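You operate a simulated robot arm through the tools that you are given. There is no shell and no other tool. Be economical: measure what you need, move in short steps, check, and stop when the job is done.

The job below is to be done with a simulated robot arm. You get a single attempt, and the scene is never put back.

## Task
Take the orange drying tin and leave it on the silver round tin.

The check looks at the end state, three seconds after you hand in, the way a careful person would. Anything else that was tipped, shoved, dropped, spilled or broken makes it a failure.

## Robot
A 6-joint arm with a two-finger parallel gripper, fixed in place. Base frame: the origin is at the foot of the arm, x ahead of it, y to its left, z up; the work surface is at about z = 0. Lengths are in m, angles in degrees, forces in N, time in s.
With the tool pointing down near the work surface it reaches from about 0.14 to 0.58 m from the base axis. Its first joint turns from -66.0 to 66.0 degrees. Payload 2.1 kg.
The tool frame sits at the grasp point between the pads (the TCP): z along the fingers, y along the line on which they close. The tips reach 0.03 m beyond it. Largest opening 0.094 m; finger width 0.028, thickness 0.01; the body of the gripper, 0.05 by 0.096 m, starts 0.055 m behind the TCP.
Orientation is that of the tool frame in the base frame, as a unit quaternion [x, y, z, w]. With the fingers straight down and closing along the base's y, the tool's x points along the base's -x, its y along +y and its z along -z.

## Interface
- The arm moves only by the tool apply_moves. Its argument "increments" is a list of rows, each an object of numbers (a shift or turn left out is 0, a gripper value left out holds the last): "tx", "ty", "tz": the shift along the tool's x, y, z in m; "ax", "ay", "az": the turn, a rotation vector about the tool's x, y, z in rad. In form: [{"tx": .., "ty": .., "tz": .., "ax": .., "ay": .., "az": ..}, ...]. A call has 1 to 10 rows; each row is the pose to reach, as a shift and turn from the pose commanded when the call began, along the tool's axes at that moment. "hand" is the gripper command, from -1 (shut) to 1 (fully open), values between in proportion, set as the call begins (left out, the last holds). Each row takes 0.2 s and may step no farther than 0.05 m and 8.6 degrees from the row before; otherwise, or with a gripper value out of range, the whole call is refused. A pose out of reach is approached as far as the arm can. The call stops where the force on the tool passes 40 N (or 10 N more than at its start, if that is more) or the arm is blocked; 0.2 s more then pass. Each finger travels about 0.072 m/s and halts on what it meets, pressing with about 22 N; the grip force reading is that of the motor and also rises with nothing between the fingers. The clock runs only during rows and for 0.2 s after the last one: add rows that repeat a pose to give the fingers time. It gives the time, the measured TCP pose, the force on the tool (base axes), the opening and the grip force at its end, in the units of the frame above (readings bear some noise).
- Cameras (640 x 400 px; columns grow to the right, rows downward): "scene" is fixed at [0.0661, -0.3858, 0.4776]; the picture's right is [0.63, -0.77, 0.00], its down [-0.48, -0.39, -0.78] and it looks along [0.61, 0.50, -0.62] (base axes); focal length 262 px, centre (320, 200). "wrist" rides on the gripper at [-0.037, 0, -0.058] in the tool frame; the picture's right is [0.00, -1.00, 0.00], its down [0.97, 0.00, -0.24] and it looks along [0.24, 0.00, 0.97] (tool axes); focal length 218 px, centre (320, 200). There is no depth. A picture from a camera that has moved, and an enlarged one, comes with that camera's place and axes in the base frame and with its lens.
- snapshot(camera): a new picture of that camera. No time passes.
- inspect(camera, box): a new picture of the part [left, top, right, bottom] of that camera's present view, enlarged. No time passes.
- hand_in(): hands the job in; it is judged then, once.

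Work in short steps. Places have to be worked out from the pictures, the camera data and where the tool is seen: move nearer, look again, correct. Check each grasp and each placing, and mend what went wrong. You have 90 turns and 36 pictures in all, those below and enlarged ones among them. Open the gripper and draw the arm clear of the work before you hand the job in, unless the task says otherwise; then end with one line.

The tools are called after "Request:" by a JSON object that holds its "method" and its "body". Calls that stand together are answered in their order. apply_moves: Moves the arm, as the interface text tells. Its arguments: {"type":"object","properties":{"increments":{"type":"array"},"hand":{"type":"number"}},"required":["increments"]} The other tools are called the same way: snapshot (camera) takes a picture; inspect (camera, box) takes an enlarged picture of a part of a camera's view; hand_in () hands the job in.

At the start:

```text
time: 0.0
position: [0.2485, -0.102, 0.3237]
tool_rot: [0.0, 1.0, 0.0, 0.001]
contact_force: [-0.1, 0.5, -0.3]
opening: 0.0941
gripper_force: 0.1
```

scene: 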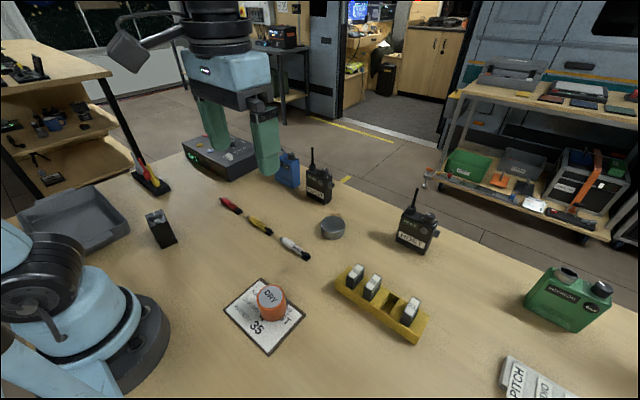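
wrist: 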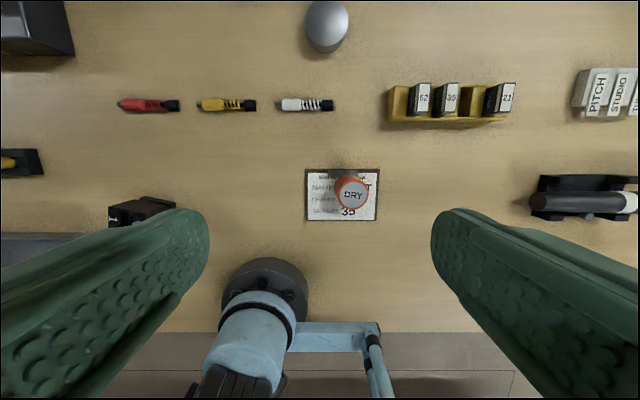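

The orange tin sits roughly at (0.21, -0.155) and the silver tin near (0.45, -0.11). I'll zoom in on both to work out their shapes and heights.

Request:
{"method": "inspect", "body": {"camera": "scene", "box": [220, 200, 380, 360]}}

Request:
{"method": "inspect", "body": {"camera": "wrist", "box": [280, 0, 400, 230]}}

```text
2.50 times, centred on (300, 280) of scene
camera zoom: at [0.0661, -0.3858, 0.4776], right [0.63, -0.77, 0.0], down [-0.48, -0.39, -0.78], along [0.61, 0.5, -0.62], focal length 656 px, centre (370, 0)
```

zoom: 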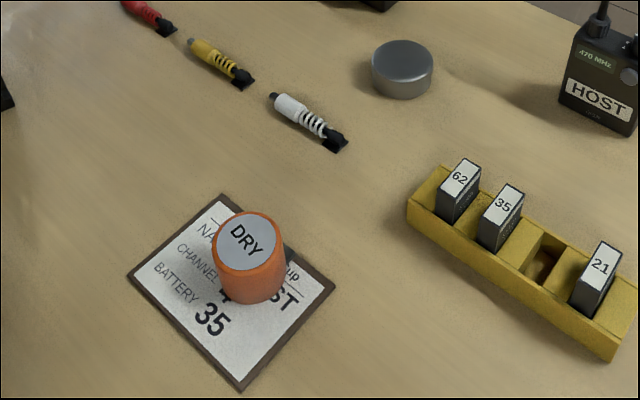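

```text
1.74 times, centred on (340, 115) of wrist
camera zoom: at [0.2862, -0.1018, 0.3836], right [0.0, -1.0, 0.0], down [-0.97, 0.0, 0.24], along [-0.24, 0.0, -0.97], focal length 380 px, centre (285, 348)
```

zoom: 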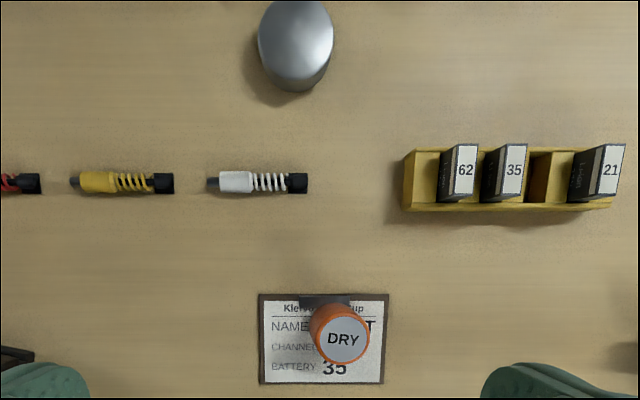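

Triangulating puts the orange tin at about (0.212, -0.152), with its top near z = 0.055 and a diameter of about 0.05. The silver tin is at about (0.450, -0.112), with its top near 0.03. I'll hover above the orange tin.

Request:
{"method": "apply_moves", "body": {"increments": [{"tx": 0.0075, "ty": -0.01, "tz": 0.035}, {"tx": 0.015, "ty": -0.02, "tz": 0.07}, {"tx": 0.0225, "ty": -0.03, "tz": 0.105}, {"tx": 0.03, "ty": -0.04, "tz": 0.14}, {"tx": 0.0365, "ty": -0.05, "tz": 0.174}, {"tx": 0.0365, "ty": -0.05, "tz": 0.174}], "hand": 1}}

Request:
{"method": "snapshot", "body": {"camera": "wrist"}}

Request:
{"method": "snapshot", "body": {"camera": "scene"}}

```text
time: 1.4
position: [0.2103, -0.1501, 0.1519]
tool_rot: [0.0, 1.0, 0.001, 0.0]
contact_force: [0.1, -0.5, 0.7]
opening: 0.0938
gripper_force: 0.1
```

```text
31 pictures are left
camera wrist: at [0.2493, -0.1515, 0.2112], right [0.0, -1.0, 0.0], down [-0.97, 0.0, 0.24], along [-0.24, 0.0, -0.97], focal length 218 px, centre (320, 200)
```

wrist: 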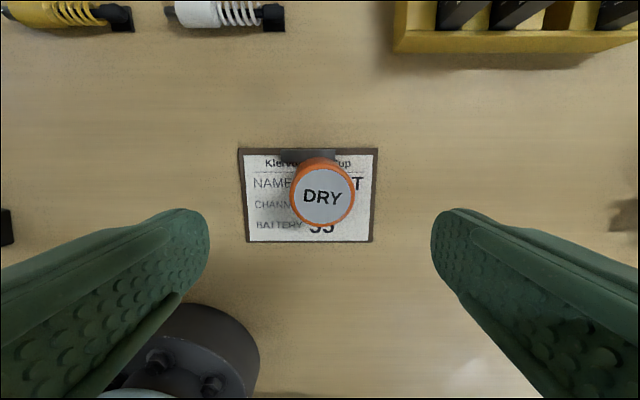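

```text
30 pictures are left
```

scene: 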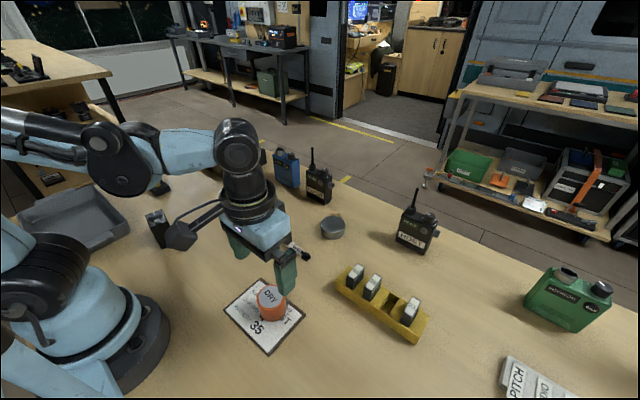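

The tin is centred between the pads at about (0.2145, -0.153). Next I descend to a TCP height of about 0.044, which keeps the tips clear of the card.

Request:
{"method": "apply_moves", "body": {"increments": [{"tx": -0.003, "ty": -0.001, "tz": 0.035}, {"tx": -0.003, "ty": -0.001, "tz": 0.07}, {"tx": -0.003, "ty": -0.001, "tz": 0.09}, {"tx": -0.003, "ty": -0.001, "tz": 0.106}, {"tx": -0.003, "ty": -0.001, "tz": 0.106}]}}

Request:
{"method": "snapshot", "body": {"camera": "wrist"}}

Request:
{"method": "inspect", "body": {"camera": "scene", "box": [200, 220, 360, 360]}}

```text
time: 2.6
position: [0.2154, -0.1516, 0.045]
tool_rot: [0.0, 1.0, 0.0, 0.001]
contact_force: [0.5, 0.4, -0.5]
opening: 0.0941
gripper_force: 0.0
```

```text
29 pictures are left
camera wrist: at [0.2534, -0.1522, 0.1044], right [0.0, -1.0, 0.0], down [-0.97, 0.0, 0.24], along [-0.24, 0.0, -0.97], focal length 218 px, centre (320, 200)
```

wrist: 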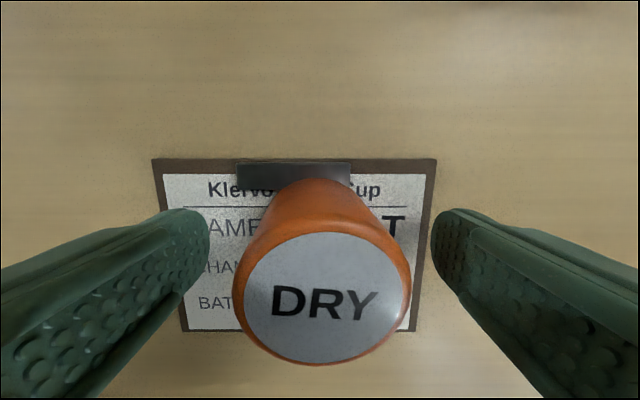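

```text
2.86 times, centred on (280, 290) of scene
camera zoom: at [0.0661, -0.3857, 0.4776], right [0.63, -0.77, 0.0], down [-0.48, -0.39, -0.78], along [0.61, 0.5, -0.62], focal length 750 px, centre (434, -57)
```

zoom: 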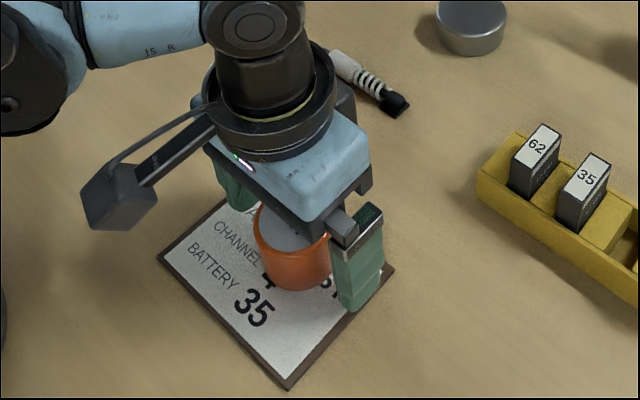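

The tin is about 2 mm towards -y of the TCP. I'll shift by that much and close.

Request:
{"method": "apply_moves", "body": {"increments": [{"ty": -0.002}]}}

Request:
{"method": "apply_moves", "body": {"increments": [{}, {}, {}, {}, {}], "hand": -1}}

```text
time: 3.0
position: [0.216, -0.1537, 0.045]
tool_rot: [0.0, 1.0, 0.0, 0.001]
contact_force: [-0.3, -0.2, 0.6]
opening: 0.094
gripper_force: 0.2
```

```text
time: 4.2
position: [0.2151, -0.1539, 0.0452]
tool_rot: [0.0, 1.0, -0.001, 0.001]
contact_force: [0.3, -0.6, -0.5]
opening: 0.0496
gripper_force: 21.5
```

The fingers stopped at 0.0496 with 21.5 N, so the tin is held. I'll lift straight up slowly and look.

Request:
{"method": "apply_moves", "body": {"increments": [{"tz": -0.01}, {"tz": -0.025}, {"tz": -0.045}, {"tz": -0.065}, {"tz": -0.08}, {"tz": -0.08}]}}

Request:
{"method": "snapshot", "body": {"camera": "wrist"}}

Request:
{"method": "inspect", "body": {"camera": "scene", "box": [200, 200, 360, 360]}}

```text
time: 5.6
position: [0.2139, -0.1537, 0.1247]
tool_rot: [0.0, 1.0, 0.001, 0.001]
contact_force: [0.5, -0.4, -1.3]
opening: 0.0498
gripper_force: 21.7
```

```text
27 pictures are left
camera wrist: at [0.253, -0.1552, 0.1835], right [0.0, -1.0, 0.0], down [-0.97, 0.0, 0.24], along [-0.24, 0.0, -0.97], focal length 218 px, centre (320, 200)
```

wrist: 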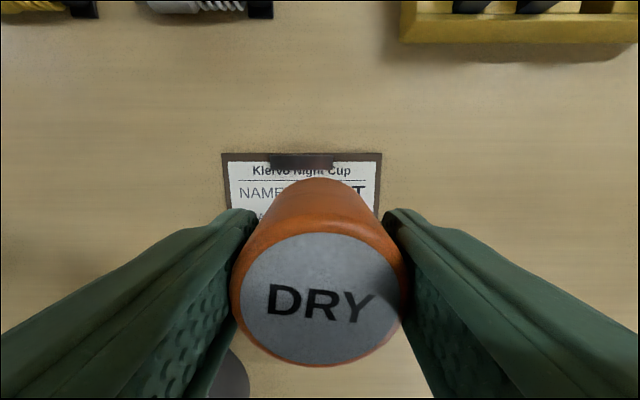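

```text
2.50 times, centred on (280, 280) of scene
camera zoom: at [0.0661, -0.3858, 0.4776], right [0.63, -0.77, 0.0], down [-0.48, -0.39, -0.78], along [0.61, 0.5, -0.62], focal length 656 px, centre (420, 0)
```

zoom: 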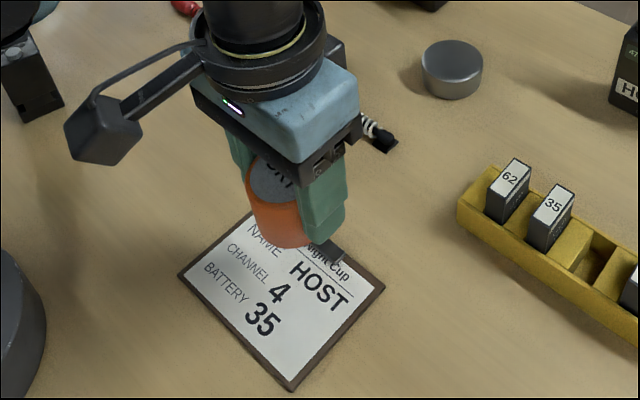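

The tin is lifted cleanly. I'll carry it towards the silver tin and stop short so the wrist camera can measure the target.

Request:
{"method": "apply_moves", "body": {"increments": [{"tx": -0.03, "ty": 0.008, "tz": -0.006}, {"tx": -0.06, "ty": 0.016, "tz": -0.012}, {"tx": -0.09, "ty": 0.024, "tz": -0.018}, {"tx": -0.12, "ty": 0.032, "tz": -0.024}, {"tx": -0.15, "ty": 0.04, "tz": -0.03}, {"tx": -0.165, "ty": 0.043, "tz": -0.03}, {"tx": -0.165, "ty": 0.043, "tz": -0.03}]}}

Request:
{"method": "snapshot", "body": {"camera": "wrist"}}

Request:
{"method": "snapshot", "body": {"camera": "scene"}}

```text
time: 7.2
position: [0.3822, -0.1113, 0.1537]
tool_rot: [0.0, 1.0, 0.0, 0.001]
contact_force: [-1.2, 0.6, -0.6]
opening: 0.0499
gripper_force: 22.1
```

```text
25 pictures are left
camera wrist: at [0.4191, -0.1111, 0.2122], right [0.0, -1.0, 0.0], down [-0.97, 0.0, 0.24], along [-0.24, 0.0, -0.97], focal length 218 px, centre (320, 200)
```

wrist: 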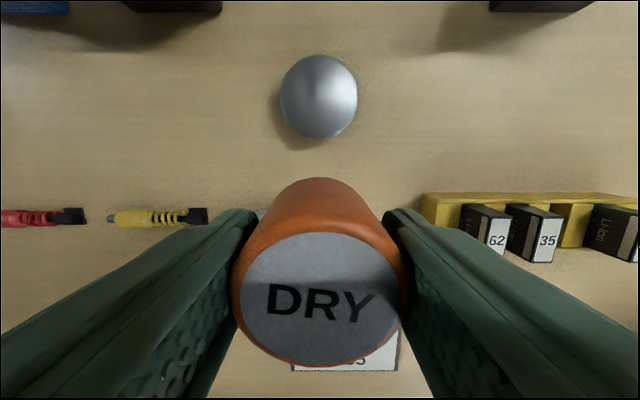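

```text
24 pictures are left
```

scene: 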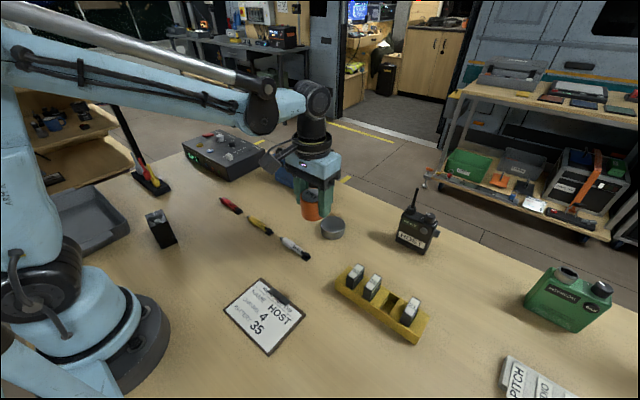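

Measured from here, the silver tin's centre is at about (0.453, -0.111), and the held tin lines up with it in y. I'll move over it and come down to leave roughly a 2 cm gap.

Request:
{"method": "apply_moves", "body": {"increments": [{"tx": -0.03}, {"tx": -0.06}, {"tx": -0.073}, {"tx": -0.073, "tz": 0.02}, {"tx": -0.073, "tz": 0.04}, {"tx": -0.073, "tz": 0.055}, {"tx": -0.073, "tz": 0.055}]}}

Request:
{"method": "inspect", "body": {"camera": "scene", "box": [270, 150, 390, 260]}}

Request:
{"method": "snapshot", "body": {"camera": "wrist"}}

```text
time: 8.8
position: [0.4525, -0.1111, 0.1007]
tool_rot: [0.0, 1.0, -0.001, 0.001]
contact_force: [-0.3, -0.4, -0.3]
opening: 0.0496
gripper_force: 21.9
```

```text
3.64 times, centred on (330, 205) of scene
camera zoom: at [0.0661, -0.3858, 0.4776], right [0.63, -0.77, 0.0], down [-0.48, -0.39, -0.78], along [0.61, 0.5, -0.62], focal length 954 px, centre (284, 182)
```

zoom: 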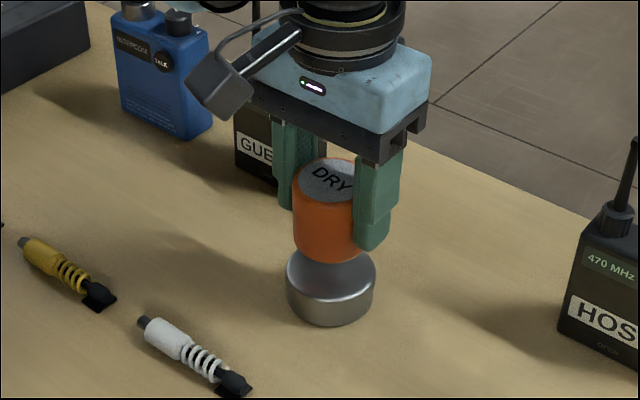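

```text
22 pictures are left
camera wrist: at [0.4904, -0.1121, 0.1582], right [0.0, -1.0, 0.0], down [-0.97, 0.0, 0.24], along [-0.24, 0.0, -0.97], focal length 218 px, centre (320, 200)
```

wrist: 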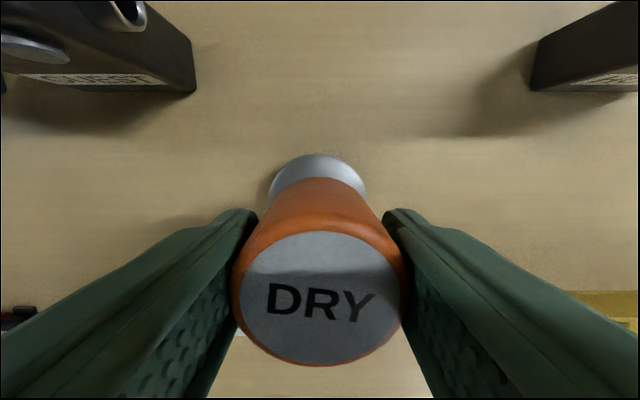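

The wrist view puts the silver tin's centre about 3 mm further out in x and otherwise aligned. I'll correct for that and descend to just above contact.

Request:
{"method": "apply_moves", "body": {"increments": [{"tx": -0.003, "tz": 0.01}, {"tx": -0.003, "tz": 0.018}, {"tx": -0.003, "tz": 0.024}, {"tx": -0.003, "tz": 0.024}]}}

Request:
{"method": "inspect", "body": {"camera": "scene", "box": [290, 170, 370, 250]}}

```text
time: 9.8
position: [0.4557, -0.1126, 0.0764]
tool_rot: [0.0, 1.0, 0.0, 0.001]
contact_force: [0.5, -0.6, -1.3]
opening: 0.0494
gripper_force: 22.3
```

```text
5.00 times, centred on (330, 210) of scene
camera zoom: at [0.0661, -0.3858, 0.4776], right [0.63, -0.77, 0.0], down [-0.48, -0.39, -0.78], along [0.61, 0.5, -0.62], focal length 1312 px, centre (270, 150)
```

zoom: 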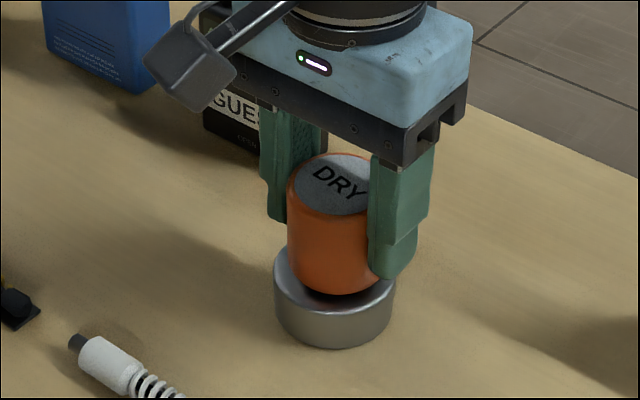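

The tins are aligned with a small gap left. I'll go down in small steps and watch the force.

Request:
{"method": "apply_moves", "body": {"increments": [{"tz": 0.001}, {"tz": 0.002}, {"tz": 0.003}, {"tz": 0.003}]}}

Request:
{"method": "apply_moves", "body": {"increments": [{"tz": 0.001}, {"tz": 0.002}, {"tz": 0.002}]}}

```text
time: 10.8
position: [0.4565, -0.1123, 0.0729]
tool_rot: [0.001, 1.0, 0.0, 0.0]
contact_force: [0.9, 0.1, -1.8]
opening: 0.0497
gripper_force: 22.3
```

```text
time: 11.6
position: [0.457, -0.1113, 0.0714]
tool_rot: [0.001, 1.0, 0.0, 0.001]
contact_force: [0.0, 0.4, -1.3]
opening: 0.0493
gripper_force: 22.0
```

No contact yet, so I'll keep going in small steps.

Request:
{"method": "apply_moves", "body": {"increments": [{"tz": 0.001}, {"tz": 0.0015}, {"tz": 0.0015}]}}

Request:
{"method": "inspect", "body": {"camera": "scene", "box": [300, 190, 360, 250]}}

```text
time: 12.4
position: [0.4553, -0.1108, 0.0694]
tool_rot: [0.0, 1.0, 0.0, 0.001]
contact_force: [0.1, -0.5, -0.3]
opening: 0.0495
gripper_force: 21.9
```

```text
6.67 times, centred on (330, 220) of scene
camera zoom: at [0.0661, -0.3858, 0.4776], right [0.63, -0.77, 0.0], down [-0.48, -0.39, -0.78], along [0.61, 0.5, -0.62], focal length 1750 px, centre (253, 67)
```

zoom: 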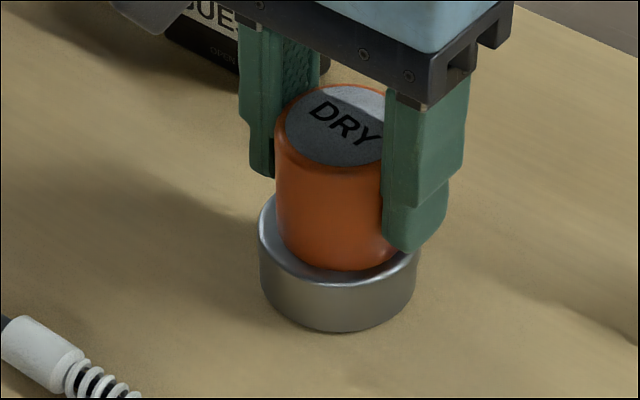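

The gap is nearly closed, but there's no force yet. I'll continue in 1 mm steps.

Request:
{"method": "apply_moves", "body": {"increments": [{"tz": 0.0005}, {"tz": 0.001}, {"tz": 0.001}]}}

Request:
{"method": "apply_moves", "body": {"increments": [{"tz": 0.0005}, {"tz": 0.001}, {"tz": 0.001}]}}

```text
time: 13.2
position: [0.457, -0.1116, 0.0688]
tool_rot: [0.0, 1.0, 0.0, 0.001]
contact_force: [-1.9, 0.4, 9.5]
opening: 0.0494
gripper_force: 21.8
```

```text
time: 14.0
position: [0.4573, -0.113, 0.0686]
tool_rot: [0.0, 1.0, 0.0, 0.001]
contact_force: [-0.8, 1.2, 20.2]
opening: 0.0493
gripper_force: 21.9
```

Contact is firm at 20 N upward. I'll back off slightly to relieve it, then open.

Request:
{"method": "apply_moves", "body": {"increments": [{"tz": -0.001}, {"tz": -0.0015}]}}

Request:
{"method": "apply_moves", "body": {"increments": [{}, {}, {}], "hand": 0.4}}

Request:
{"method": "apply_moves", "body": {"increments": [{}, {}, {}], "hand": 1}}

Request:
{"method": "inspect", "body": {"camera": "scene", "box": [290, 170, 370, 250]}}

Request:
{"method": "snapshot", "body": {"camera": "wrist"}}

```text
time: 14.6
position: [0.4565, -0.1126, 0.0699]
tool_rot: [0.001, 1.0, 0.0, 0.0]
contact_force: [-0.1, 1.0, -0.8]
opening: 0.0491
gripper_force: 21.9
```

```text
time: 15.4
position: [0.4565, -0.1118, 0.069]
tool_rot: [0.0, 1.0, 0.001, 0.0]
contact_force: [-0.4, -0.3, -0.1]
opening: 0.0657
gripper_force: 0.1
```

```text
time: 16.2
position: [0.4562, -0.1117, 0.0695]
tool_rot: [0.0, 1.0, 0.0, 0.001]
contact_force: [-0.5, 0.6, -0.6]
opening: 0.0939
gripper_force: 0.1
```

```text
5.00 times, centred on (330, 210) of scene
camera zoom: at [0.0661, -0.3858, 0.4776], right [0.63, -0.77, 0.0], down [-0.48, -0.39, -0.78], along [0.61, 0.5, -0.62], focal length 1312 px, centre (270, 150)
```

zoom: 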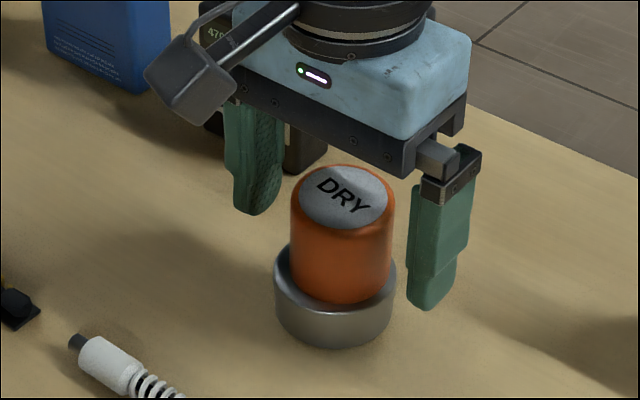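

```text
18 pictures are left
camera wrist: at [0.4939, -0.1122, 0.128], right [0.0, -1.0, 0.0], down [-0.97, 0.0, 0.24], along [-0.24, 0.0, -0.97], focal length 218 px, centre (320, 200)
```

wrist: 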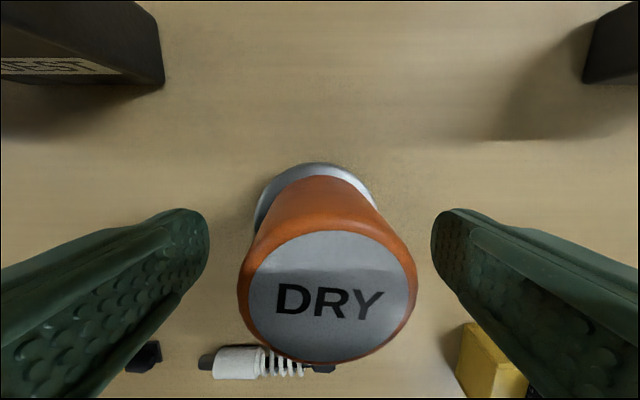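

The tin is standing upright on the silver tin and both fingers are clear. I'll go straight up, then back off.

Request:
{"method": "apply_moves", "body": {"increments": [{"tz": -0.02}, {"tz": -0.05}, {"tz": -0.09}, {"tz": -0.13}, {"tx": 0.04, "tz": -0.15}, {"tx": 0.08, "tz": -0.17}, {"tx": 0.12, "tz": -0.18}, {"tx": 0.16, "tz": -0.18}, {"tx": 0.16, "tz": -0.18}]}}

Request:
{"method": "snapshot", "body": {"camera": "scene"}}

Request:
{"method": "snapshot", "body": {"camera": "wrist"}}

```text
time: 18.2
position: [0.2965, -0.1121, 0.2494]
tool_rot: [0.0, 1.0, 0.0, 0.001]
contact_force: [0.2, -0.5, -0.1]
opening: 0.094
gripper_force: 0.1
```

```text
17 pictures are left
```

scene: 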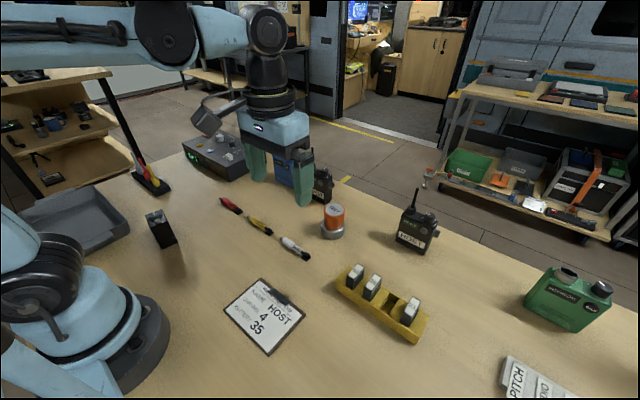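

```text
16 pictures are left
camera wrist: at [0.3342, -0.1132, 0.3082], right [0.0, -1.0, 0.0], down [-0.97, 0.0, 0.24], along [-0.24, 0.0, -0.97], focal length 218 px, centre (320, 200)
```

wrist: 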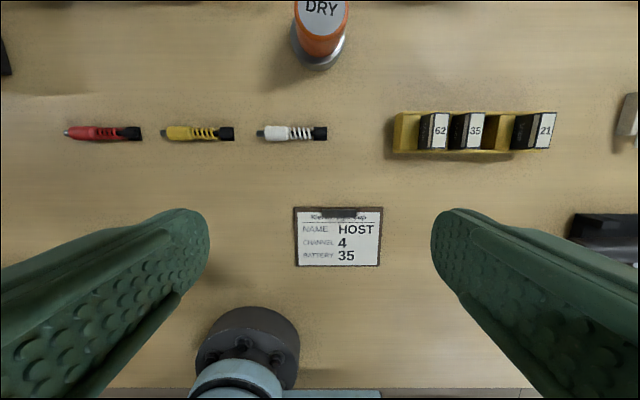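

The stack is stable, everything else looks undisturbed and the arm is clear, so I'm handing in.

Request:
{"method": "hand_in", "body": {}}

```text
The job is handed in.
```

The orange drying tin is standing upright on the silver round tin, nothing else in view was disturbed, and the job is handed in.
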